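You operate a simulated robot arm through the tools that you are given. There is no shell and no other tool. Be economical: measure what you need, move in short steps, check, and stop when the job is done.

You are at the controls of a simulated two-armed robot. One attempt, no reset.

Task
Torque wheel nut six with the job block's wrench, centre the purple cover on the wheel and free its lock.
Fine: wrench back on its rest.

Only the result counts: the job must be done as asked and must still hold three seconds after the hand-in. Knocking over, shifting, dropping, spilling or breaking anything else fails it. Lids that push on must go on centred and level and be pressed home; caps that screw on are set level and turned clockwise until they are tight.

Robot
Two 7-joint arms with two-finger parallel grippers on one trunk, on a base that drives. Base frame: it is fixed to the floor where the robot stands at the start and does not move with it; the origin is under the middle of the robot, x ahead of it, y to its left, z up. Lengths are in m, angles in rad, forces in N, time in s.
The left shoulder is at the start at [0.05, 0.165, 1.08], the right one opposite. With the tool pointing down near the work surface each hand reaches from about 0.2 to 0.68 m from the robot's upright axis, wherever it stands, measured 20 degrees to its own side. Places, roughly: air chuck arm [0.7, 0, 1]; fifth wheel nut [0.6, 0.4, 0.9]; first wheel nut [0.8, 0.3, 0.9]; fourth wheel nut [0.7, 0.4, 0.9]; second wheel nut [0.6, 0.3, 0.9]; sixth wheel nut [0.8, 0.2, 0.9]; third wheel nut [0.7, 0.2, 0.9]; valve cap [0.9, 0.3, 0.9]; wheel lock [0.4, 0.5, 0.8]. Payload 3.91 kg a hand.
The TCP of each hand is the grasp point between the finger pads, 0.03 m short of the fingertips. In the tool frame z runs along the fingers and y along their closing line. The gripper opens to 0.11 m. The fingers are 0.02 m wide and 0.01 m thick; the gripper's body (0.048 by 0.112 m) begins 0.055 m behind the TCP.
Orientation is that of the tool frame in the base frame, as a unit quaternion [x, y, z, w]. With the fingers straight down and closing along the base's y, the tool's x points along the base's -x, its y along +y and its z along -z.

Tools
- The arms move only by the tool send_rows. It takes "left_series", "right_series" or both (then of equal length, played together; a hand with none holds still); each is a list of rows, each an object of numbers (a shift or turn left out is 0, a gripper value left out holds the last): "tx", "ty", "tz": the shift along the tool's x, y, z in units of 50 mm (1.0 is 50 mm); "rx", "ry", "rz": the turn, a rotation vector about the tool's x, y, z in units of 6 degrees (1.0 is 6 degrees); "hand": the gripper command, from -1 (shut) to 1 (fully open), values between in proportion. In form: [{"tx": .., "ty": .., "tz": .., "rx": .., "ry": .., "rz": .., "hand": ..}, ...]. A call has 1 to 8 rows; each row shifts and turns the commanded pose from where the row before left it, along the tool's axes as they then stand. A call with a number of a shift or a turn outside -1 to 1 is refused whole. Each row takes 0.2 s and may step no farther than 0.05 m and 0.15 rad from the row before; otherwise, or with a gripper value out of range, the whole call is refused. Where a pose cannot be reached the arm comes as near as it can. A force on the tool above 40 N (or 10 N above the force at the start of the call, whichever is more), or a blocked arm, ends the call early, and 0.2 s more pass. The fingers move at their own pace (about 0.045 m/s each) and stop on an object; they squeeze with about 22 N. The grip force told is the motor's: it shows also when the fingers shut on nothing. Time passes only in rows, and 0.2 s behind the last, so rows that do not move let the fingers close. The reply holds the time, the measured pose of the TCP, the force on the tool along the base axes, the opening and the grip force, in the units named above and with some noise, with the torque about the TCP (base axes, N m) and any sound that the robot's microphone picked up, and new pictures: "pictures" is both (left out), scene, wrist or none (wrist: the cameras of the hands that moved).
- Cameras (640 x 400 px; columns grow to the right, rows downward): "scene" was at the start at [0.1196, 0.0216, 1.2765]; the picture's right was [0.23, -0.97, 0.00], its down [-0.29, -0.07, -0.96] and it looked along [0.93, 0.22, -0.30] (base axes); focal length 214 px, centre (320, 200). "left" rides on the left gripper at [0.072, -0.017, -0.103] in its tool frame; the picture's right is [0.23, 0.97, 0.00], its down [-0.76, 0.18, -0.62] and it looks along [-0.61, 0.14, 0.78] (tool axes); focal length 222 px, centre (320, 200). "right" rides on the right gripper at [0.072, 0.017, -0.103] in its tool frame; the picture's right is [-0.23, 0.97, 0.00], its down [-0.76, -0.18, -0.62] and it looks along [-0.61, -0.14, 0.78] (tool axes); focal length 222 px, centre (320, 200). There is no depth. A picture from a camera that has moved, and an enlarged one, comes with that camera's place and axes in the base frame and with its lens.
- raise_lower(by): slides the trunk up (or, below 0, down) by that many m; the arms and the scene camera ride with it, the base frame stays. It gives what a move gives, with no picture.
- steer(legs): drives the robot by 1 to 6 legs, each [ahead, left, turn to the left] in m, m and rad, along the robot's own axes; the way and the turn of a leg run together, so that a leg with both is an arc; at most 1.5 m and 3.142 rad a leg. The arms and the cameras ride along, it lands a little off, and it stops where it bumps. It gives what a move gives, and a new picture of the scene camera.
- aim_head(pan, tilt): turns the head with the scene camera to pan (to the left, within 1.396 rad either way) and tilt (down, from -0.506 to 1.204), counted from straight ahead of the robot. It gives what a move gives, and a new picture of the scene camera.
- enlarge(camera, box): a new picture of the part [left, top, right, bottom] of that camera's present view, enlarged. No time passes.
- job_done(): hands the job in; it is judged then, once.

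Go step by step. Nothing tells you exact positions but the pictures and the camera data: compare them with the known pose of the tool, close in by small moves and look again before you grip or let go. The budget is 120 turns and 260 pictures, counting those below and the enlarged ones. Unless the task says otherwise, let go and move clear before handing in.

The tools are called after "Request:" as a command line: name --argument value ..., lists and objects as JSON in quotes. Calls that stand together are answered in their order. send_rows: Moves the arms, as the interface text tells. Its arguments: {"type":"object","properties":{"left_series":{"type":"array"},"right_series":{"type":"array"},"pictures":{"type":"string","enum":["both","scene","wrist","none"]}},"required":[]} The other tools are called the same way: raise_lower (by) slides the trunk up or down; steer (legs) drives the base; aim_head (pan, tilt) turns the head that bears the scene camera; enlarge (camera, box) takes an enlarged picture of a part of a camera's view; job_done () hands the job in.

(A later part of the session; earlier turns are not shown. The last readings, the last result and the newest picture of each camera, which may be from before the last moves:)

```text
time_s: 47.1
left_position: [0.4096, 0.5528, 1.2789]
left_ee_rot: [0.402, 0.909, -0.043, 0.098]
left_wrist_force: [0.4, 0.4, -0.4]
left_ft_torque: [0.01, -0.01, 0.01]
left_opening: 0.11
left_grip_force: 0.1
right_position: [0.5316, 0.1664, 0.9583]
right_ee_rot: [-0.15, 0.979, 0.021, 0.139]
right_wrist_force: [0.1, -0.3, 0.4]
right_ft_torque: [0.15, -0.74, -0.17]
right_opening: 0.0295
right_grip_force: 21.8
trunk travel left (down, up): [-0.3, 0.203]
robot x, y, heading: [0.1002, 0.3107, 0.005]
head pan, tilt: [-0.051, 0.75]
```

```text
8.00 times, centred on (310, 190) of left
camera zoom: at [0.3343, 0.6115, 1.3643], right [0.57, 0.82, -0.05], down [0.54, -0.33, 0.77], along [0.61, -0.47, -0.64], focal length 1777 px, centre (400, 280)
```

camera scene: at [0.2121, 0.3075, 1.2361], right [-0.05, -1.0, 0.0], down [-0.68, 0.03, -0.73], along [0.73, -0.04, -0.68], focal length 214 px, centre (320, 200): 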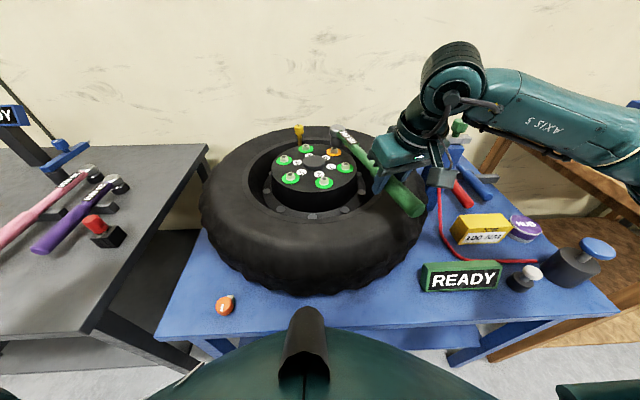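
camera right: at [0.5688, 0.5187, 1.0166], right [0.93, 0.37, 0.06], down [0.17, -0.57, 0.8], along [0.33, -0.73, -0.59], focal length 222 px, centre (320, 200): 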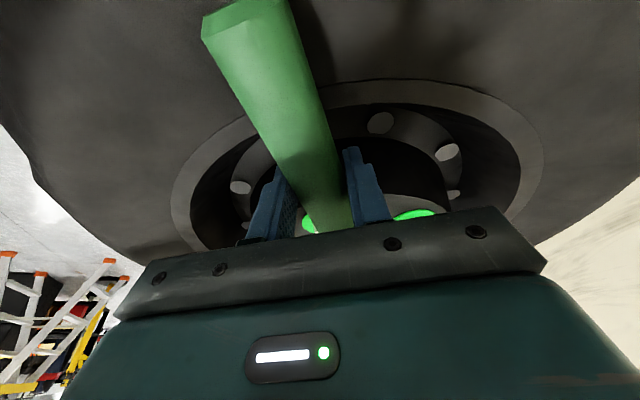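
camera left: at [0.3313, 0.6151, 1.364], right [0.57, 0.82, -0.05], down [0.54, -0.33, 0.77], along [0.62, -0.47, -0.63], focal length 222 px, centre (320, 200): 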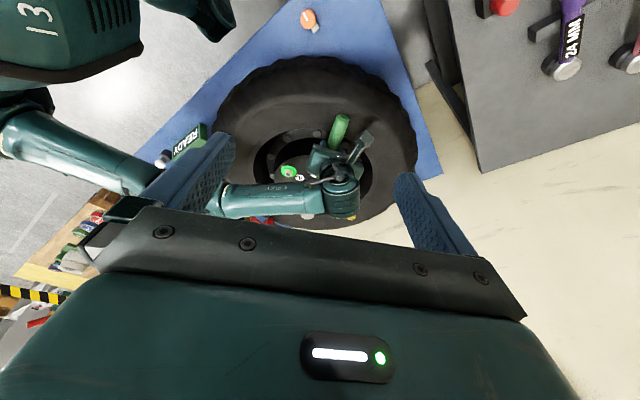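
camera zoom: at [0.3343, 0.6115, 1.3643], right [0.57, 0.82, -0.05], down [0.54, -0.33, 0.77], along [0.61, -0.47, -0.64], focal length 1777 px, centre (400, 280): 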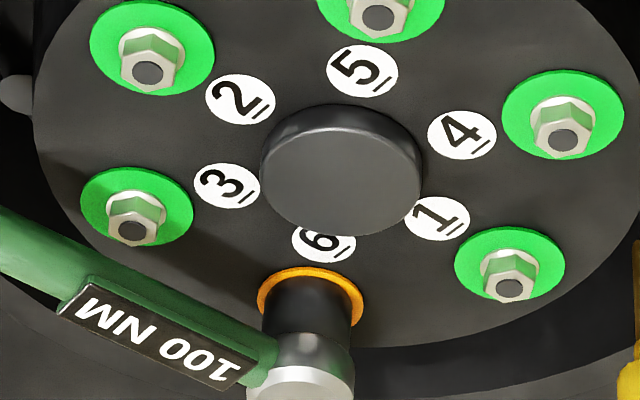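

Fully seated now. Sweeping clockwise.

Request:
send_rows --right_series '[{"ty": 0.394, "tx": -0.015, "rx": 0.204, "rz": 0.72}, {"ty": 0.394, "tx": -0.015, "rx": 0.204, "rz": 0.72}, {"ty": 0.394, "tx": -0.015, "rx": 0.204, "rz": 0.72}, {"ty": 0.394, "tx": -0.015, "rx": 0.204, "rz": 0.72}]' --pictures "none"

Request:
enlarge --camera "left" --box '[270, 165, 350, 215]'

```text
time_s: 48.1
left_position: [0.4117, 0.5519, 1.2789]
left_ee_rot: [0.401, 0.91, -0.044, 0.096]
left_wrist_force: [-0.2, 0.7, 0.4]
left_ft_torque: [0.02, 0.04, 0.0]
left_opening: 0.11
left_grip_force: 0.0
right_position: [0.52, 0.243, 0.9577]
right_ee_rot: [0.005, 0.991, 0.0, 0.137]
right_wrist_force: [5.6, -6.3, -4.9]
right_ft_torque: [-0.27, 0.46, 0.29]
right_opening: 0.0293
right_grip_force: 22.1
trunk travel left (down, up): [-0.3, 0.203]
robot x, y, heading: [0.104, 0.314, -0.002]
head pan, tilt: [-0.051, 0.75]
```

```text
8.00 times, centred on (310, 190) of left
camera zoom: at [0.3356, 0.6111, 1.364], right [0.57, 0.82, -0.05], down [0.54, -0.33, 0.77], along [0.61, -0.47, -0.64], focal length 1777 px, centre (400, 280)
```

zoom: 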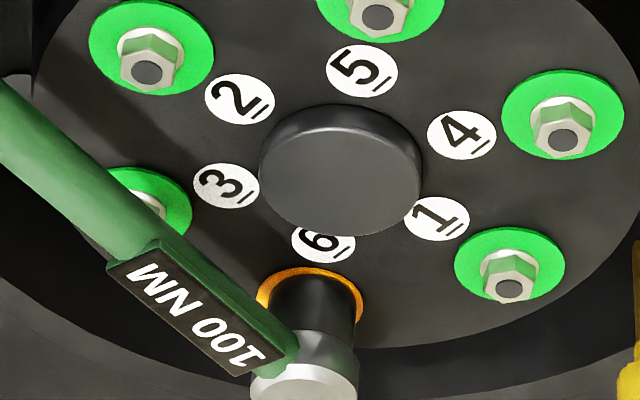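

Request:
send_rows --right_series '[{"ty": 0.394, "tx": -0.03, "rx": 0.204, "rz": 0.72}, {"ty": 0.394, "tx": -0.025, "rx": 0.204, "rz": 0.72}, {"ty": 0.394, "tx": -0.02, "rx": 0.204, "rz": 0.72}, {"ty": 0.394, "tx": -0.02, "rx": 0.204, "rz": 0.72}]' --pictures "none"

Request:
enlarge --camera "left" --box '[270, 165, 350, 215]'

```text
time_s: 49.1
left_position: [0.4098, 0.5522, 1.2781]
left_ee_rot: [0.402, 0.91, -0.042, 0.096]
left_wrist_force: [1.4, -0.3, 0.1]
left_ft_torque: [0.03, 0.0, 0.02]
left_opening: 0.1101
left_grip_force: 0.1
right_position: [0.5333, 0.3199, 0.9601]
right_ee_rot: [0.16, 0.978, -0.022, 0.135]
right_wrist_force: [1.5, -9.8, -5.0]
right_ft_torque: [-0.22, 0.59, 0.06]
right_opening: 0.0295
right_grip_force: 22.0
trunk travel left (down, up): [-0.3, 0.203]
robot x, y, heading: [0.1003, 0.3158, 0.001]
head pan, tilt: [-0.051, 0.75]
```

```text
8.00 times, centred on (310, 190) of left
camera zoom: at [0.3352, 0.6106, 1.3643], right [0.57, 0.82, -0.05], down [0.54, -0.33, 0.77], along [0.61, -0.47, -0.64], focal length 1777 px, centre (400, 280)
```

zoom: 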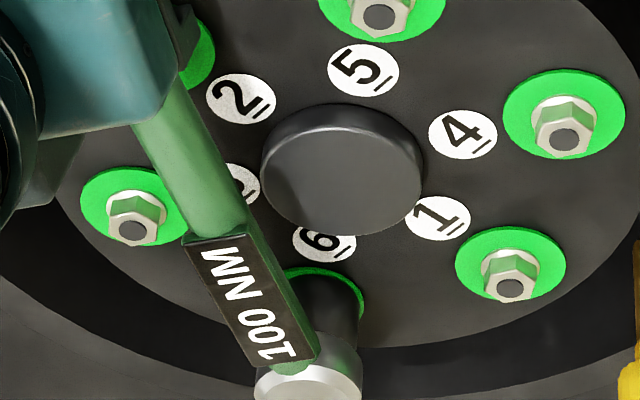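

The disc turned green: nut 6 is torqued. I'll relieve slightly and lift straight off.

Request:
send_rows --right_series '[{"ty": -0.08, "rx": -0.04, "rz": -0.15}, {"tx": -0.054, "tz": -0.19}, {"tx": -0.054, "tz": -0.19}, {"tx": -0.108, "tz": -0.38}, {"tx": -0.108, "tz": -0.38}, {"tx": -0.108, "tz": -0.38}]' --pictures "none"

Request:
enlarge --camera "left" --box '[240, 140, 368, 220]'

```text
time_s: 50.5
left_position: [0.408, 0.554, 1.2786]
left_ee_rot: [0.403, 0.909, -0.043, 0.097]
left_wrist_force: [-0.6, -0.2, 0.5]
left_ft_torque: [-0.03, -0.07, -0.03]
left_opening: 0.1098
left_grip_force: 0.1
right_position: [0.529, 0.3213, 1.0401]
right_ee_rot: [0.147, 0.98, -0.018, 0.137]
right_wrist_force: [-1.2, 0.3, -2.1]
right_ft_torque: [0.04, -0.11, 0.19]
right_opening: 0.0297
right_grip_force: 22.5
trunk travel left (down, up): [-0.3, 0.203]
robot x, y, heading: [0.1004, 0.3111, -0.0]
head pan, tilt: [-0.051, 0.75]
```

```text
5.00 times, centred on (304, 180) of left
camera zoom: at [0.3326, 0.613, 1.3646], right [0.57, 0.82, -0.05], down [0.54, -0.33, 0.77], along [0.62, -0.47, -0.64], focal length 1111 px, centre (400, 300)
```

zoom: 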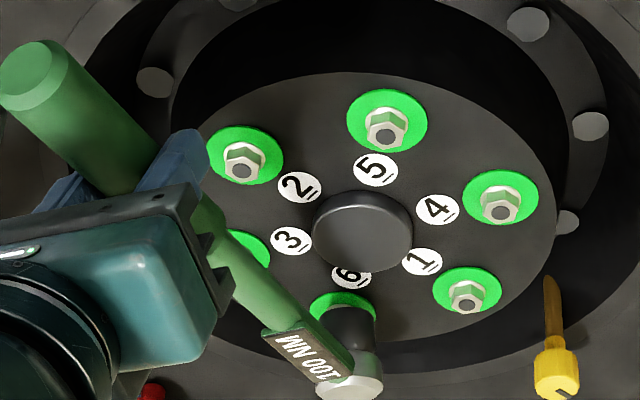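

The socket stuck on the nut while the grip slipped in pitch. I'll look at the posture before correcting.

Request:
aim_head --pan -0.051 --tilt 0.6

Request:
enlarge --camera "left" --box '[285, 185, 333, 215]'

Request:
enlarge --camera "scene" --box '[250, 120, 410, 220]'

```text
time_s: 51.2
left_position: [0.41, 0.5535, 1.2795]
left_ee_rot: [0.402, 0.909, -0.042, 0.098]
left_wrist_force: [0.6, -0.2, -0.3]
left_ft_torque: [0.03, -0.05, -0.01]
left_opening: 0.1099
left_grip_force: 0.1
right_position: [0.5302, 0.3174, 1.0403]
right_ee_rot: [0.15, 0.979, -0.02, 0.137]
right_wrist_force: [-0.9, 2.0, 1.4]
right_ft_torque: [0.08, -0.56, 0.51]
right_opening: 0.0296
right_grip_force: 21.8
trunk travel left (down, up): [-0.3, 0.203]
robot x, y, heading: [0.1003, 0.3102, 0.005]
head pan, tilt: [-0.051, 0.6]
camera scene: at [0.217, 0.308, 1.249], right [-0.05, -1.0, 0.0], down [-0.56, 0.03, -0.82], along [0.82, -0.04, -0.57], focal length 214 px, centre (320, 200)
```

scene: 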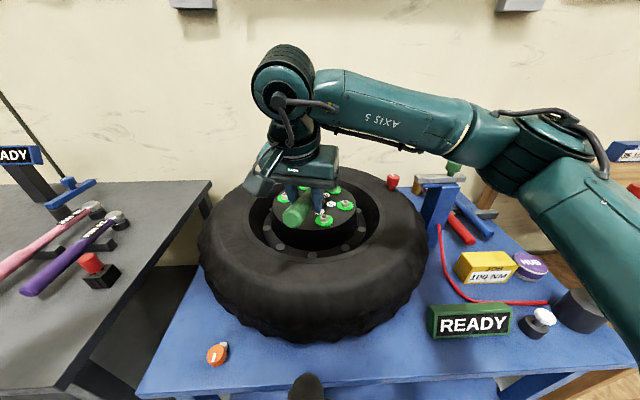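

```text
13.33 times, centred on (309, 200) of left
camera zoom: at [0.3343, 0.6119, 1.3642], right [0.57, 0.82, -0.05], down [0.54, -0.33, 0.77], along [0.61, -0.47, -0.64], focal length 2962 px, centre (467, 200)
```

zoom: 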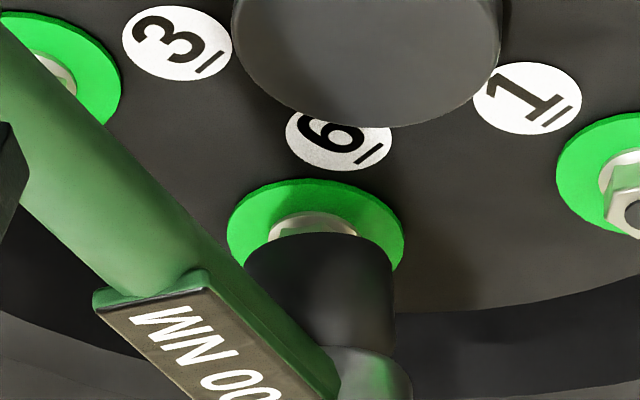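

```text
4.00 times, centred on (330, 170) of scene
camera zoom: at [0.217, 0.308, 1.249], right [-0.05, -1.0, 0.0], down [-0.56, 0.03, -0.82], along [0.82, -0.04, -0.57], focal length 858 px, centre (280, 320)
```

zoom: 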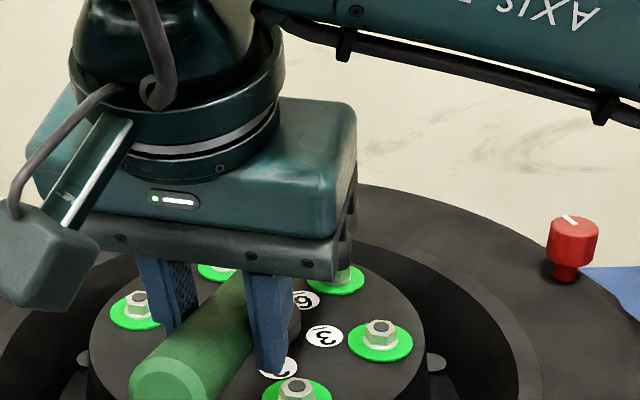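

The socket is nearly off. Lifting further.

Request:
send_rows --right_series '[{"tx": -0.054, "tz": -0.19}, {"tx": -0.108, "tz": -0.38}, {"tx": -0.108, "tz": -0.38}, {}]' --pictures "scene"

Request:
enlarge --camera "left" --box '[240, 140, 368, 220]'

```text
time_s: 52.2
left_position: [0.4099, 0.553, 1.2789]
left_ee_rot: [0.402, 0.91, -0.043, 0.097]
left_wrist_force: [-0.2, -0.1, 0.4]
left_ft_torque: [0.01, 0.0, -0.01]
left_opening: 0.1101
left_grip_force: 0.0
right_position: [0.5325, 0.3178, 1.0891]
right_ee_rot: [0.151, 0.979, -0.02, 0.136]
right_wrist_force: [-0.6, -0.2, -4.6]
right_ft_torque: [0.21, 0.7, 0.05]
right_opening: 0.0295
right_grip_force: 22.1
trunk travel left (down, up): [-0.3, 0.203]
robot x, y, heading: [0.102, 0.3121, 0.001]
head pan, tilt: [-0.051, 0.6]
camera scene: at [0.2177, 0.3076, 1.2489], right [-0.05, -1.0, 0.0], down [-0.56, 0.03, -0.82], along [0.82, -0.04, -0.57], focal length 214 px, centre (320, 200)
```

scene: 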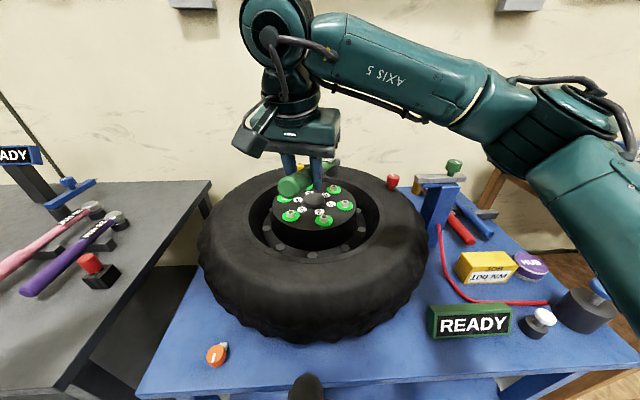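

```text
5.00 times, centred on (304, 180) of left
camera zoom: at [0.3351, 0.6115, 1.364], right [0.57, 0.82, -0.05], down [0.54, -0.33, 0.77], along [0.61, -0.47, -0.64], focal length 1111 px, centre (400, 300)
```

zoom: 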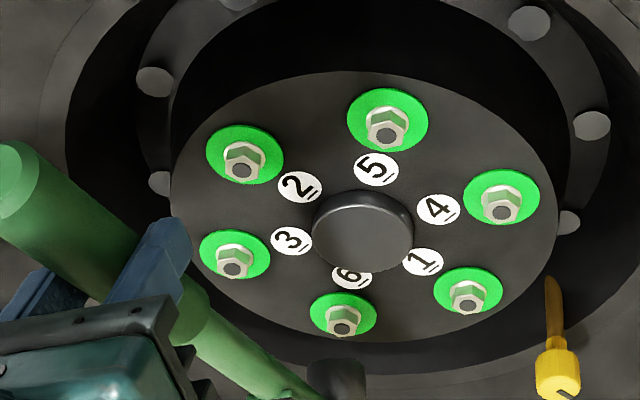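

Free, and all six discs are green. I'll raise, straighten the yaw, level the pitch and lift the trunk for clearance.

Request:
send_rows --right_series '[{"tx": -0.16, "tz": -0.55}, {"tx": -0.16, "tz": -0.55}, {"rx": -0.263, "rz": -0.93}, {"rx": -0.263, "rz": -0.93}, {"rx": -0.263, "rz": -0.93}, {"ry": -0.6}, {"ry": -0.6}, {"ry": -0.6}]' --pictures "scene"

Request:
raise_lower --by 0.08

Request:
enlarge --camera "left" --box '[160, 100, 480, 300]'

Request:
enlarge --camera "scene" --box '[240, 60, 400, 160]'

```text
time_s: 54.0
left_position: [0.4107, 0.553, 1.2794]
left_ee_rot: [0.402, 0.909, -0.042, 0.097]
left_wrist_force: [0.0, 1.0, 0.4]
left_ft_torque: [0.01, 0.0, 0.02]
left_opening: 0.1099
left_grip_force: 0.0
right_position: [0.5326, 0.3175, 1.1472]
right_ee_rot: [0.001, 0.973, 0.002, 0.231]
right_wrist_force: [0.2, -0.7, -4.8]
right_ft_torque: [0.01, 0.76, 0.03]
right_opening: 0.0293
right_grip_force: 22.1
trunk travel left (down, up): [-0.3, 0.203]
robot x, y, heading: [0.1012, 0.3117, 0.002]
head pan, tilt: [-0.051, 0.6]
camera scene: at [0.2176, 0.3077, 1.2489], right [-0.05, -1.0, 0.0], down [-0.56, 0.03, -0.82], along [0.82, -0.04, -0.57], focal length 214 px, centre (320, 200)
```

scene: 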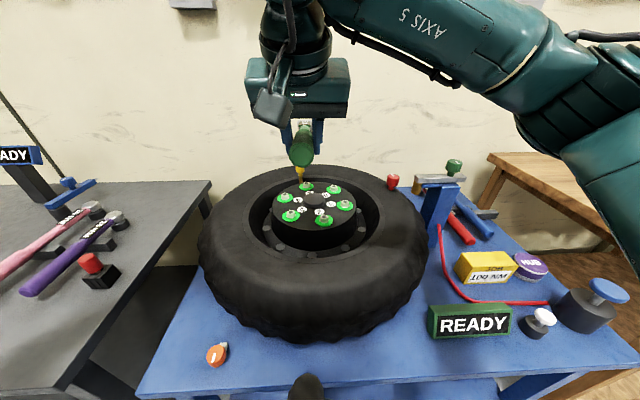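

```text
time_s: 55.2
left_position: [0.4106, 0.5537, 1.3588]
left_ee_rot: [0.401, 0.91, -0.044, 0.097]
left_wrist_force: [-0.3, 0.1, 0.2]
left_ft_torque: [0.04, 0.02, 0.05]
left_opening: 0.1101
left_grip_force: 0.0
right_position: [0.5333, 0.317, 1.2251]
right_ee_rot: [0.0, 0.973, 0.0, 0.23]
right_wrist_force: [0.0, -0.1, -5.8]
right_ft_torque: [-0.01, 0.76, -0.01]
right_opening: 0.0293
right_grip_force: 21.9
trunk travel left (down, up): [-0.38, 0.123]
robot x, y, heading: [0.1008, 0.3134, 0.003]
head pan, tilt: [-0.051, 0.6]
```

```text
2.00 times, centred on (320, 200) of left
camera zoom: at [0.3352, 0.6117, 1.444], right [0.57, 0.82, -0.05], down [0.54, -0.33, 0.77], along [0.61, -0.47, -0.64], focal length 444 px, centre (320, 200)
```

zoom: 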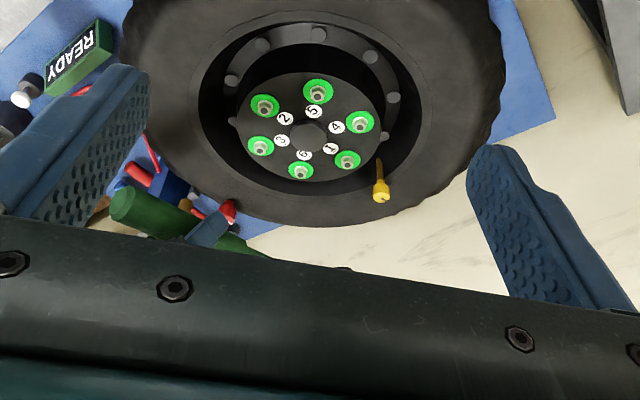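

```text
4.00 times, centred on (320, 110) of scene
camera zoom: at [0.2179, 0.3078, 1.3289], right [-0.05, -1.0, 0.0], down [-0.56, 0.03, -0.82], along [0.82, -0.04, -0.57], focal length 858 px, centre (320, 560)
```

zoom: 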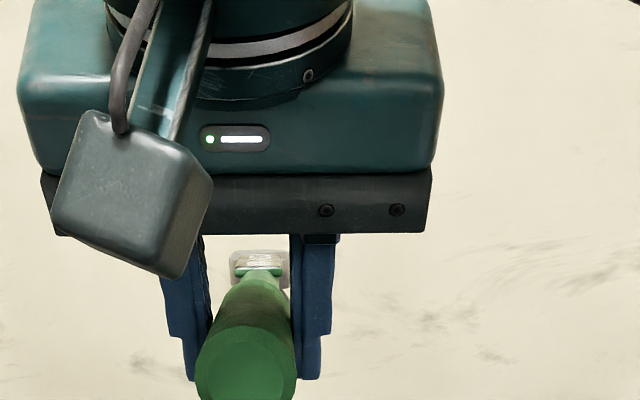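

Head droops about 10°. I'll level it further, then drive back to the right.

Request:
send_rows --right_series '[{"ry": -0.5}, {"ry": -0.5}, {"ry": -0.5}, {}]' --pictures "none"

Request:
steer --legs '[[0, -0.5, 0]]'

Request:
aim_head --pan -0.1 --tilt 0.6

Request:
enlarge --camera "scene" --box '[200, 60, 360, 160]'

```text
time_s: 56.2
left_position: [0.4103, 0.5528, 1.359]
left_ee_rot: [0.403, 0.909, -0.044, 0.097]
left_wrist_force: [-0.9, 0.4, 0.6]
left_ft_torque: [0.0, 0.0, 0.02]
left_opening: 0.1099
left_grip_force: 0.1
right_position: [0.533, 0.3174, 1.2273]
right_ee_rot: [0.001, 0.952, 0.0, 0.307]
right_wrist_force: [0.1, 0.6, -4.8]
right_ft_torque: [-0.02, 0.75, 0.04]
right_opening: 0.0296
right_grip_force: 21.9
trunk travel left (down, up): [-0.38, 0.123]
robot x, y, heading: [0.1008, 0.312, 0.002]
head pan, tilt: [-0.051, 0.6]
```

```text
time_s: 61.2
left_position: [0.4098, 0.0527, 1.3597]
left_ee_rot: [0.399, 0.911, -0.044, 0.097]
left_wrist_force: [-0.3, 0.0, 0.2]
left_ft_torque: [0.0, -0.01, -0.03]
left_opening: 0.1102
left_grip_force: 0.1
right_position: [0.5314, -0.1831, 1.2245]
right_ee_rot: [-0.001, 0.953, 0.0, 0.303]
right_wrist_force: [-0.6, 0.3, -4.6]
right_ft_torque: [0.04, 0.77, 0.02]
right_opening: 0.0296
right_grip_force: 21.9
trunk travel left (down, up): [-0.38, 0.123]
robot x, y, heading: [0.0975, -0.187, 0.003]
head pan, tilt: [-0.051, 0.6]
stopped in leg 1: the robot was blocked; the commanded pose is now the measured one
camera scene: at [0.2178, -0.1943, 1.3289], right [-0.05, -1.0, 0.0], down [-0.56, 0.03, -0.82], along [0.82, -0.04, -0.57], focal length 214 px, centre (320, 200)
```

scene: 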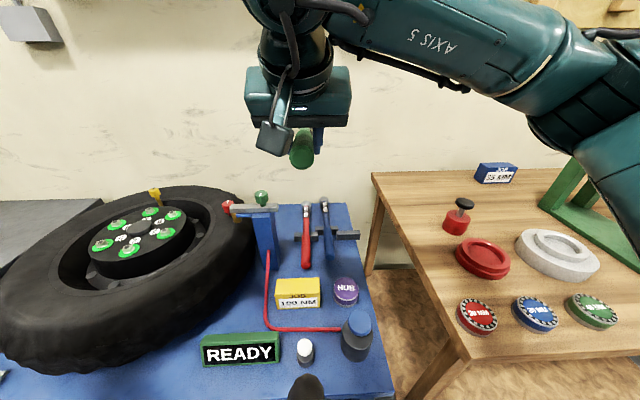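

```text
time_s: 61.9
left_position: [0.4093, 0.0515, 1.3585]
left_ee_rot: [0.401, 0.91, -0.044, 0.097]
left_wrist_force: [-0.2, -0.9, 0.1]
left_ft_torque: [-0.01, 0.0, -0.02]
left_opening: 0.1101
left_grip_force: 0.1
right_position: [0.5321, -0.1834, 1.2253]
right_ee_rot: [-0.001, 0.952, 0.0, 0.305]
right_wrist_force: [0.3, 0.1, -4.9]
right_ft_torque: [0.05, 0.75, 0.06]
right_opening: 0.0296
right_grip_force: 22.1
trunk travel left (down, up): [-0.38, 0.123]
robot x, y, heading: [0.098, -0.1912, 0.005]
head pan, tilt: [-0.099, 0.6]
camera scene: at [0.2174, -0.1986, 1.3289], right [-0.1, -1.0, 0.0], down [-0.56, 0.05, -0.82], along [0.82, -0.08, -0.57], focal length 214 px, centre (320, 200)
```

scene: 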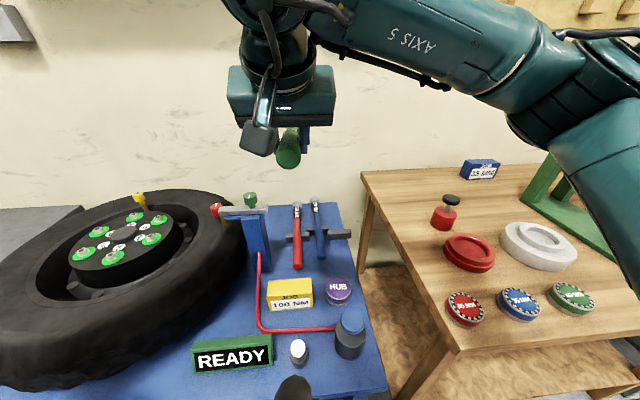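

```text
4.00 times, centred on (280, 110) of scene
camera zoom: at [0.2174, -0.1986, 1.3289], right [-0.1, -1.0, 0.0], down [-0.56, 0.05, -0.82], along [0.82, -0.08, -0.57], focal length 858 px, centre (480, 560)
```

zoom: 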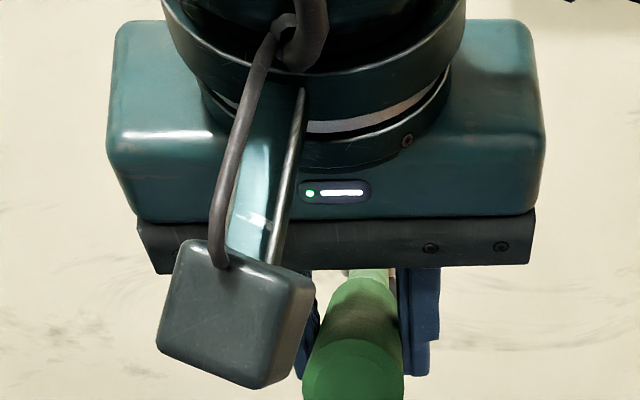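

The drive ended right at the original spot. Now I'll bring the wrench over its rest: target TCP (0.739, -0.333), descending in stages.

Request:
send_rows --right_series '[{"tx": -0.088, "ty": -0.75, "tz": 0.308}, {"tx": -0.088, "ty": -0.75, "tz": 0.308}, {"tx": -0.088, "ty": -0.75, "tz": 0.308}, {"tx": -0.088, "ty": -0.75, "tz": 0.308}, {"tx": -0.345, "tz": 0.86}, {"tx": -0.345, "tz": 0.86}, {"tx": -0.345, "tz": 0.86}, {"tx": -0.345, "tz": 0.86}]' --pictures "both"

```text
time_s: 63.6
left_position: [0.4104, 0.0523, 1.36]
left_ee_rot: [0.402, 0.91, -0.044, 0.097]
left_wrist_force: [0.7, 0.2, -0.2]
left_ft_torque: [0.02, 0.03, -0.02]
left_opening: 0.1099
left_grip_force: 0.1
right_position: [0.7412, -0.3312, 1.0856]
right_ee_rot: [-0.001, 0.952, 0.001, 0.305]
right_wrist_force: [0.5, 0.3, -5.3]
right_ft_torque: [-0.01, 0.73, -0.02]
right_opening: 0.0294
right_grip_force: 22.2
trunk travel left (down, up): [-0.38, 0.123]
robot x, y, heading: [0.0985, -0.1908, 0.008]
head pan, tilt: [-0.099, 0.6]
camera scene: at [0.2182, -0.1986, 1.3288], right [-0.1, -1.0, 0.0], down [-0.56, 0.05, -0.82], along [0.82, -0.08, -0.57], focal length 214 px, centre (320, 200)
camera right: at [0.6228, -0.3155, 1.1272], right [0.18, 0.97, 0.13], down [0.26, -0.18, 0.95], along [0.95, -0.14, -0.28], focal length 222 px, centre (320, 200)
```

scene: 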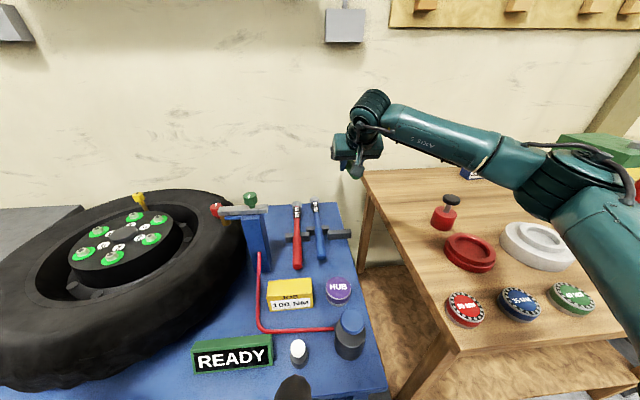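
right: 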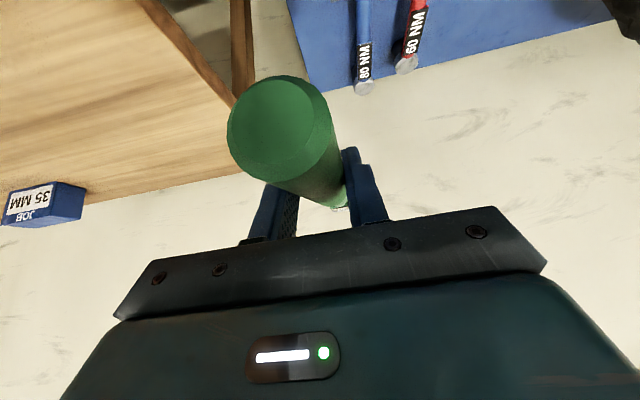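

Head still droops around 9°. I'll partly level it and descend to just above the rest.

Request:
send_rows --right_series '[{"ry": -0.4}, {"ry": -0.4}, {"tx": 0.62, "tz": 0.73}, {"tx": 0.62, "tz": 0.73}, {"tx": 0.62, "tz": 0.73}, {"tx": 0.62, "tz": 0.73}]' --pictures "none"

Request:
enlarge --camera "scene" --box '[270, 170, 430, 270]'

Request:
enlarge --camera "right" --box '[0, 0, 640, 400]'

```text
time_s: 65.0
left_position: [0.4107, 0.0516, 1.3596]
left_ee_rot: [0.401, 0.91, -0.043, 0.096]
left_wrist_force: [-0.4, -0.4, -0.3]
left_ft_torque: [0.0, 0.0, 0.0]
left_opening: 0.1099
left_grip_force: 0.1
right_position: [0.7375, -0.3334, 0.8923]
right_ee_rot: [0.0, 0.939, 0.0, 0.344]
right_wrist_force: [-0.2, 0.1, -4.1]
right_ft_torque: [-0.01, 0.75, 0.04]
right_opening: 0.029
right_grip_force: 21.8
trunk travel left (down, up): [-0.38, 0.123]
robot x, y, heading: [0.0994, -0.1917, 0.002]
head pan, tilt: [-0.099, 0.6]
```

```text
4.00 times, centred on (350, 220) of scene
camera zoom: at [0.218, -0.1989, 1.3289], right [-0.1, -1.0, 0.0], down [-0.56, 0.05, -0.82], along [0.82, -0.08, -0.57], focal length 858 px, centre (200, 120)
```

zoom: 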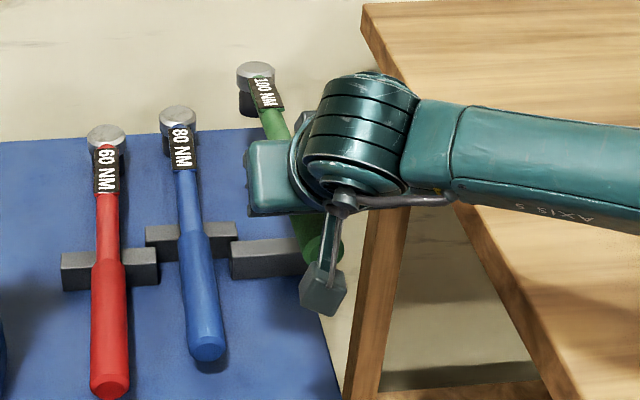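

```text
1.00 times, centred on (320, 200) of right (not enlarged: the box is as wide or as high as the picture)
camera zoom: at [0.6161, -0.3169, 0.9261], right [0.17, 0.97, 0.15], down [0.18, -0.18, 0.97], along [0.97, -0.14, -0.2], focal length 222 px, centre (320, 200)
```

zoom: 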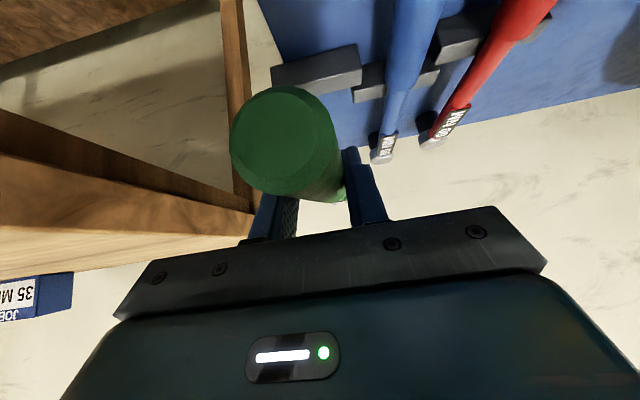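

Request:
send_rows --right_series '[{"ry": -0.3}, {"ry": -0.3}, {"tx": 0.39, "tz": 0.4}, {"tx": 0.39, "tz": 0.4}, {"tx": 0.27, "tz": 0.28}, {}]' --pictures "none"

Request:
enlarge --camera "scene" --box '[290, 180, 386, 240]'

Request:
enlarge --camera "right" --box '[200, 0, 456, 200]'

```text
time_s: 66.5
left_position: [0.4097, 0.0515, 1.3603]
left_ee_rot: [0.402, 0.91, -0.043, 0.096]
left_wrist_force: [-0.3, 0.1, 0.5]
left_ft_torque: [0.01, 0.03, 0.01]
left_opening: 0.1103
left_grip_force: 0.0
right_position: [0.7374, -0.3344, 0.8186]
right_ee_rot: [0.001, 0.927, -0.001, 0.375]
right_wrist_force: [-0.3, -0.7, -4.8]
right_ft_torque: [0.0, 0.79, 0.02]
right_opening: 0.0294
right_grip_force: 21.9
trunk travel left (down, up): [-0.38, 0.123]
robot x, y, heading: [0.1018, -0.1892, 0.008]
head pan, tilt: [-0.099, 0.6]
```

```text
6.67 times, centred on (338, 210) of scene
camera zoom: at [0.2175, -0.1987, 1.3289], right [-0.1, -1.0, 0.0], down [-0.56, 0.05, -0.82], along [0.82, -0.08, -0.57], focal length 1430 px, centre (200, 133)
```

zoom: 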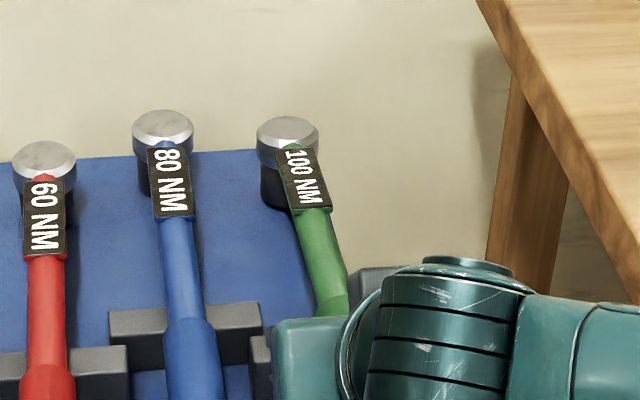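

```text
2.00 times, centred on (328, 100) of right
camera zoom: at [0.6142, -0.3159, 0.8432], right [0.16, 0.97, 0.16], down [0.12, -0.18, 0.98], along [0.98, -0.14, -0.14], focal length 444 px, centre (304, 400)
```

zoom: 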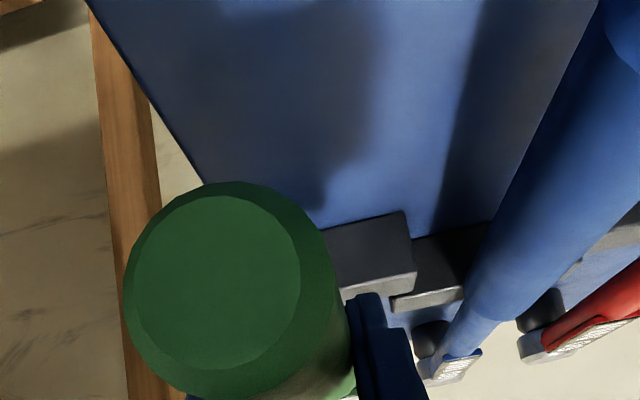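

Request:
send_rows --right_series '[{"tx": 0.07, "tz": 0.072}, {"tx": 0.07, "tz": 0.072}, {"tx": 0.07, "tz": 0.072}, {"tx": 0.056, "tz": 0.058}, {}]' --pictures "none"

Request:
enlarge --camera "scene" --box '[290, 180, 386, 240]'

```text
time_s: 67.7
left_position: [0.4096, 0.0506, 1.3593]
left_ee_rot: [0.401, 0.91, -0.043, 0.097]
left_wrist_force: [0.2, -0.9, -0.9]
left_ft_torque: [0.0, 0.0, 0.02]
left_opening: 0.1098
left_grip_force: 0.1
right_position: [0.7368, -0.3332, 0.8006]
right_ee_rot: [0.0, 0.927, 0.0, 0.375]
right_wrist_force: [-1.4, 0.5, 1.4]
right_ft_torque: [-0.01, -0.79, 0.01]
right_opening: 0.0293
right_grip_force: 22.1
trunk travel left (down, up): [-0.38, 0.123]
robot x, y, heading: [0.0981, -0.19, 0.003]
head pan, tilt: [-0.099, 0.6]
```

```text
6.67 times, centred on (338, 210) of scene
camera zoom: at [0.2165, -0.1986, 1.329], right [-0.1, -1.0, 0.0], down [-0.56, 0.05, -0.83], along [0.82, -0.08, -0.56], focal length 1430 px, centre (200, 133)
```

zoom: 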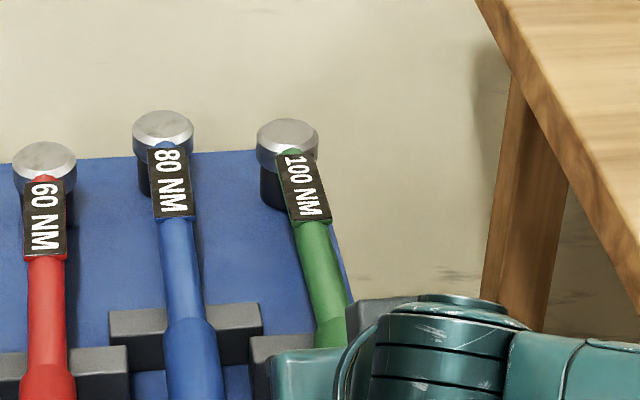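

Socket is on the bench. Continue pressing the handle down level to the cradle.

Request:
send_rows --right_series '[{"tx": 0.056, "tz": 0.058}, {"tx": 0.056, "tz": 0.058}, {"tx": 0.056, "tz": 0.058}, {"tx": 0.042, "tz": 0.043}, {}]' --pictures "none"

Request:
enlarge --camera "right" --box '[200, 0, 456, 200]'

Request:
enlarge --camera "scene" --box '[290, 180, 386, 240]'

```text
time_s: 68.8
left_position: [0.4082, 0.051, 1.3611]
left_ee_rot: [0.401, 0.91, -0.043, 0.098]
left_wrist_force: [0.1, 0.0, -0.2]
left_ft_torque: [0.0, 0.01, 0.03]
left_opening: 0.1102
left_grip_force: 0.0
right_position: [0.7383, -0.3338, 0.7881]
right_ee_rot: [0.0, 0.927, 0.0, 0.376]
right_wrist_force: [-5.3, -1.5, 14.0]
right_ft_torque: [0.01, -0.3, -0.13]
right_opening: 0.0295
right_grip_force: 21.8
trunk travel left (down, up): [-0.38, 0.123]
robot x, y, heading: [0.0995, -0.191, 0.005]
head pan, tilt: [-0.099, 0.6]
```

```text
2.00 times, centred on (328, 100) of right
camera zoom: at [0.6142, -0.3165, 0.8119], right [0.16, 0.97, 0.16], down [0.11, -0.18, 0.98], along [0.98, -0.14, -0.14], focal length 444 px, centre (304, 400)
```

zoom: 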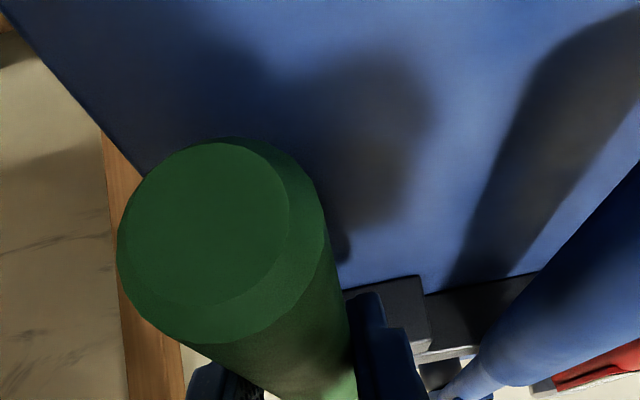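

```text
6.67 times, centred on (338, 210) of scene
camera zoom: at [0.2148, -0.1985, 1.3294], right [-0.1, -1.0, 0.0], down [-0.56, 0.05, -0.83], along [0.82, -0.08, -0.56], focal length 1430 px, centre (200, 133)
```

zoom: 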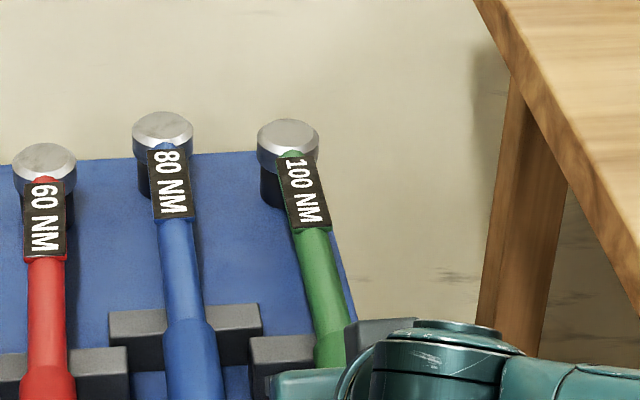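

Resting on the cradle (14 N support). I'll ease off, open slightly, and withdraw along the fingers.

Request:
send_rows --right_series '[{"tx": -0.02, "tz": -0.02}, {"hand": -0.05}, {}, {}, {"tz": -0.4}, {"tz": -0.6}, {"tz": -0.8}]' --pictures "both"

Request:
enlarge --camera "scene" --box '[270, 170, 430, 270]'

```text
time_s: 70.5
left_position: [0.4091, 0.0512, 1.3584]
left_ee_rot: [0.401, 0.91, -0.043, 0.098]
left_wrist_force: [0.0, -0.2, 0.4]
left_ft_torque: [0.03, -0.02, -0.01]
left_opening: 0.1099
left_grip_force: 0.1
right_position: [0.6737, -0.3335, 0.852]
right_ee_rot: [-0.001, 0.927, 0.001, 0.375]
right_wrist_force: [0.2, 0.3, -0.5]
right_ft_torque: [0.03, 0.0, -0.03]
right_opening: 0.0524
right_grip_force: 0.0
trunk travel left (down, up): [-0.38, 0.123]
robot x, y, heading: [0.1006, -0.191, 0.002]
head pan, tilt: [-0.099, 0.6]
camera scene: at [0.2165, -0.1986, 1.329], right [-0.1, -1.0, 0.0], down [-0.56, 0.05, -0.83], along [0.82, -0.08, -0.56], focal length 214 px, centre (320, 200)
camera right: at [0.5502, -0.316, 0.8766], right [0.16, 0.97, 0.16], down [0.12, -0.18, 0.98], along [0.98, -0.14, -0.14], focal length 222 px, centre (320, 200)
```

scene: 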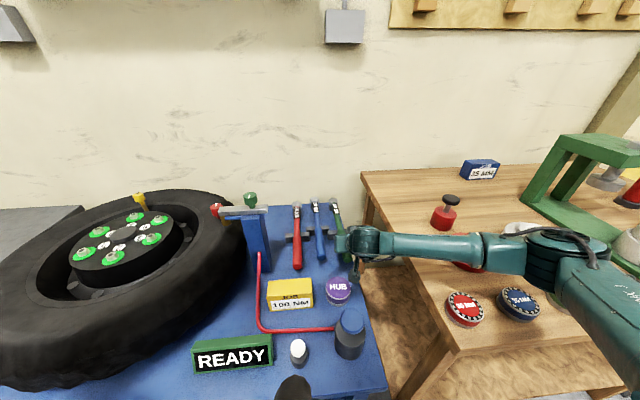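
right: 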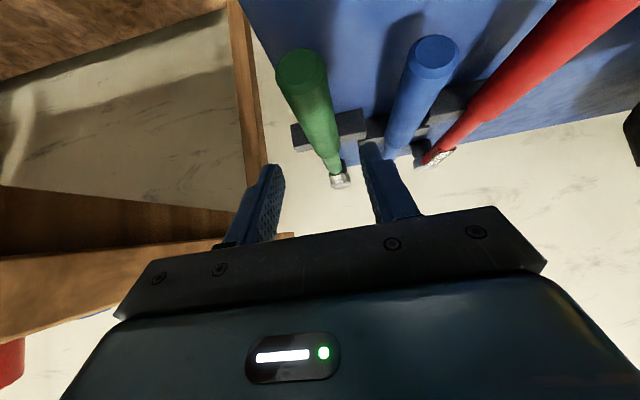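

```text
4.00 times, centred on (350, 220) of scene
camera zoom: at [0.2165, -0.1986, 1.329], right [-0.1, -1.0, 0.0], down [-0.56, 0.05, -0.83], along [0.82, -0.08, -0.56], focal length 858 px, centre (200, 120)
```

zoom: 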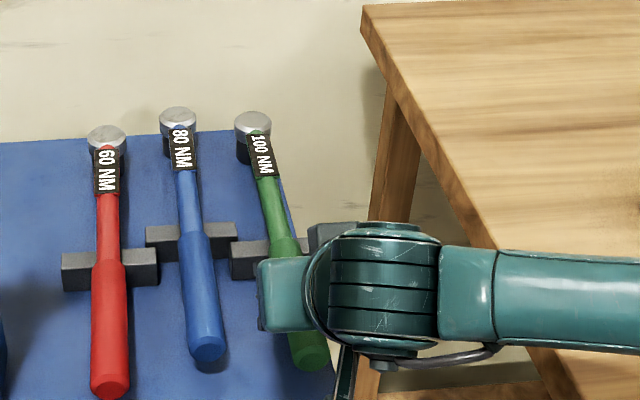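

The wrench is back on its rest. Next I'll raise the right hand and straighten it above the HUB cap at about (0.574, -0.286).

Request:
send_rows --right_series '[{"tx": -0.55, "tz": -0.57}, {"tx": -0.55, "tz": -0.57}, {"ry": 1}, {"ry": 1}, {"ry": 1}, {"ry": 1}, {"ry": 1}, {"ry": 1}]' --pictures "none"

Request:
raise_lower --by -0.08

Request:
send_rows --right_series '[{"ry": 1, "hand": 1}, {"ry": 0.33}, {}]' --pictures "both"

Request:
aim_head --pan -0.15 --tilt 0.85

```text
time_s: 72.2
left_position: [0.4108, 0.0525, 1.359]
left_ee_rot: [0.401, 0.91, -0.043, 0.097]
left_wrist_force: [-0.4, -0.5, 1.2]
left_ft_torque: [-0.01, -0.03, 0.0]
left_opening: 0.1101
left_grip_force: 0.1
right_position: [0.6753, -0.3346, 0.9303]
right_ee_rot: [-0.001, 0.998, 0.001, 0.069]
right_wrist_force: [-0.6, 0.6, -0.1]
right_ft_torque: [0.02, 0.05, -0.02]
right_opening: 0.0524
right_grip_force: 0.1
trunk travel left (down, up): [-0.38, 0.123]
robot x, y, heading: [0.1038, -0.1909, -0.002]
head pan, tilt: [-0.099, 0.6]
```

```text
time_s: 73.4
left_position: [0.411, 0.0518, 1.2793]
left_ee_rot: [0.401, 0.91, -0.043, 0.097]
left_wrist_force: [-0.6, 0.3, 1.4]
left_ft_torque: [0.0, -0.01, -0.01]
left_opening: 0.1098
left_grip_force: 0.1
right_position: [0.6751, -0.3353, 0.8502]
right_ee_rot: [0.0, 0.998, 0.0, 0.069]
right_wrist_force: [0.2, 0.5, -0.1]
right_ft_torque: [-0.01, -0.03, 0.02]
right_opening: 0.0524
right_grip_force: 0.1
trunk travel left (down, up): [-0.3, 0.203]
robot x, y, heading: [0.1015, -0.192, 0.003]
head pan, tilt: [-0.099, 0.6]
```

```text
time_s: 74.2
left_position: [0.4099, 0.0515, 1.2796]
left_ee_rot: [0.401, 0.91, -0.043, 0.098]
left_wrist_force: [0.0, -0.4, 0.1]
left_ft_torque: [-0.01, 0.02, -0.01]
left_opening: 0.11
left_grip_force: 0.1
right_position: [0.6754, -0.3357, 0.8504]
right_ee_rot: [0.0, 1.0, 0.0, 0.0]
right_wrist_force: [0.3, -0.3, 0.0]
right_ft_torque: [0.02, 0.01, -0.02]
right_opening: 0.1099
right_grip_force: 0.1
trunk travel left (down, up): [-0.3, 0.203]
robot x, y, heading: [0.1038, -0.1924, 0.003]
head pan, tilt: [-0.099, 0.6]
camera scene: at [0.2169, -0.1986, 1.249], right [-0.1, -1.0, 0.0], down [-0.56, 0.05, -0.83], along [0.82, -0.08, -0.56], focal length 214 px, centre (320, 200)
camera right: at [0.603, -0.3176, 0.9541], right [0.23, 0.97, 0.0], down [0.76, -0.18, 0.62], along [0.61, -0.14, -0.78], focal length 222 px, centre (320, 200)
```

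scene: 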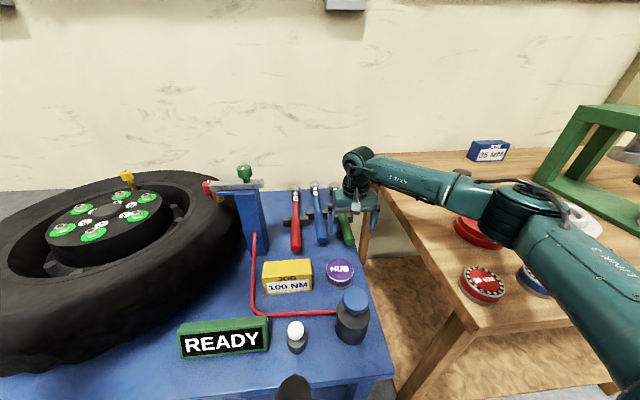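
right: 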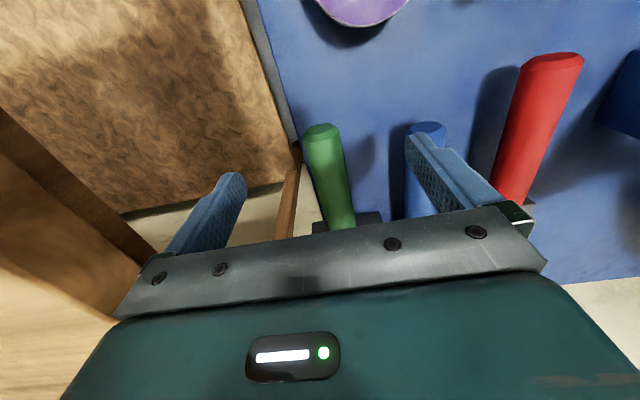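

```text
time_s: 75.0
left_position: [0.4106, 0.0515, 1.2793]
left_ee_rot: [0.402, 0.91, -0.043, 0.097]
left_wrist_force: [0.0, 0.6, -0.2]
left_ft_torque: [0.02, -0.03, 0.0]
left_opening: 0.1097
left_grip_force: 0.0
right_position: [0.6741, -0.3343, 0.85]
right_ee_rot: [0.001, 1.0, 0.0, 0.0]
right_wrist_force: [-0.1, -0.1, 0.4]
right_ft_torque: [0.02, -0.03, 0.0]
right_opening: 0.11
right_grip_force: 0.0
trunk travel left (down, up): [-0.3, 0.203]
robot x, y, heading: [0.1015, -0.1923, 0.002]
head pan, tilt: [-0.15, 0.85]
camera scene: at [0.2063, -0.2015, 1.2281], right [-0.15, -0.99, 0.0], down [-0.74, 0.11, -0.66], along [0.65, -0.1, -0.75], focal length 214 px, centre (320, 200)
```

scene: 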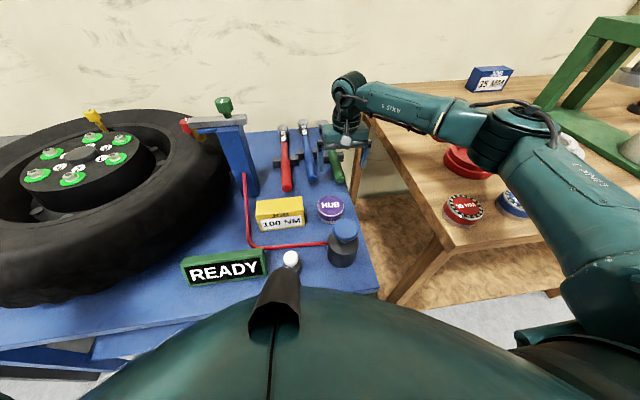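

Request:
send_rows --right_series '[{"tz": -0.8}, {"tz": -0.8, "tx": 0.5, "ty": 0.15}, {"tz": -0.4, "tx": 0.8, "ty": 0.25}, {"tz": -0.2, "tx": 0.8, "ty": 0.25}, {"tx": 0.8, "ty": 0.25}]' --pictures "wrist"

Request:
enlarge --camera "scene" --box '[280, 170, 376, 230]'

```text
time_s: 76.2
left_position: [0.4097, 0.0512, 1.2792]
left_ee_rot: [0.401, 0.91, -0.043, 0.097]
left_wrist_force: [-0.6, 0.3, 0.6]
left_ft_torque: [-0.01, 0.01, -0.01]
left_opening: 0.1104
left_grip_force: 0.0
right_position: [0.5297, -0.2912, 0.9605]
right_ee_rot: [0.0, 1.0, 0.0, 0.0]
right_wrist_force: [-0.2, -0.8, 0.8]
right_ft_torque: [0.01, 0.0, 0.01]
right_opening: 0.1099
right_grip_force: 0.0
trunk travel left (down, up): [-0.3, 0.203]
robot x, y, heading: [0.0998, -0.1878, 0.0]
head pan, tilt: [-0.15, 0.85]
camera right: at [0.4571, -0.2748, 1.064], right [0.23, 0.97, 0.0], down [0.76, -0.18, 0.62], along [0.61, -0.14, -0.78], focal length 222 px, centre (320, 200)
```

right: 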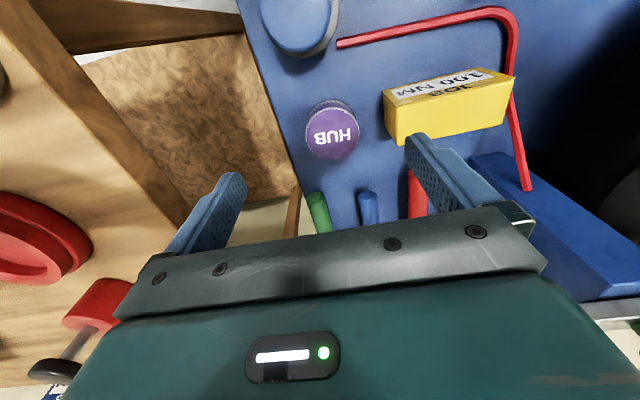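

```text
6.67 times, centred on (328, 200) of scene
camera zoom: at [0.206, -0.2015, 1.2281], right [-0.15, -0.99, 0.0], down [-0.74, 0.11, -0.66], along [0.65, -0.1, -0.75], focal length 1430 px, centre (267, 200)
```

zoom: 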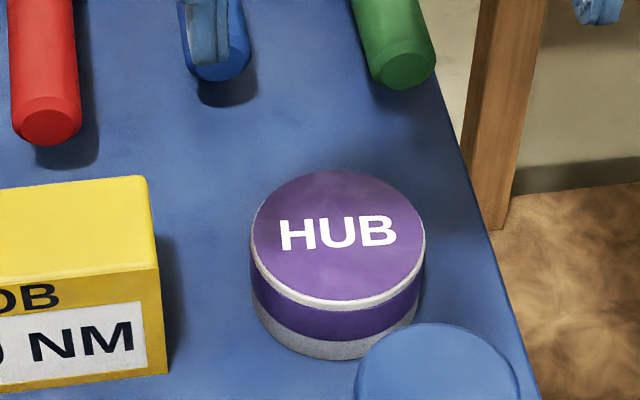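

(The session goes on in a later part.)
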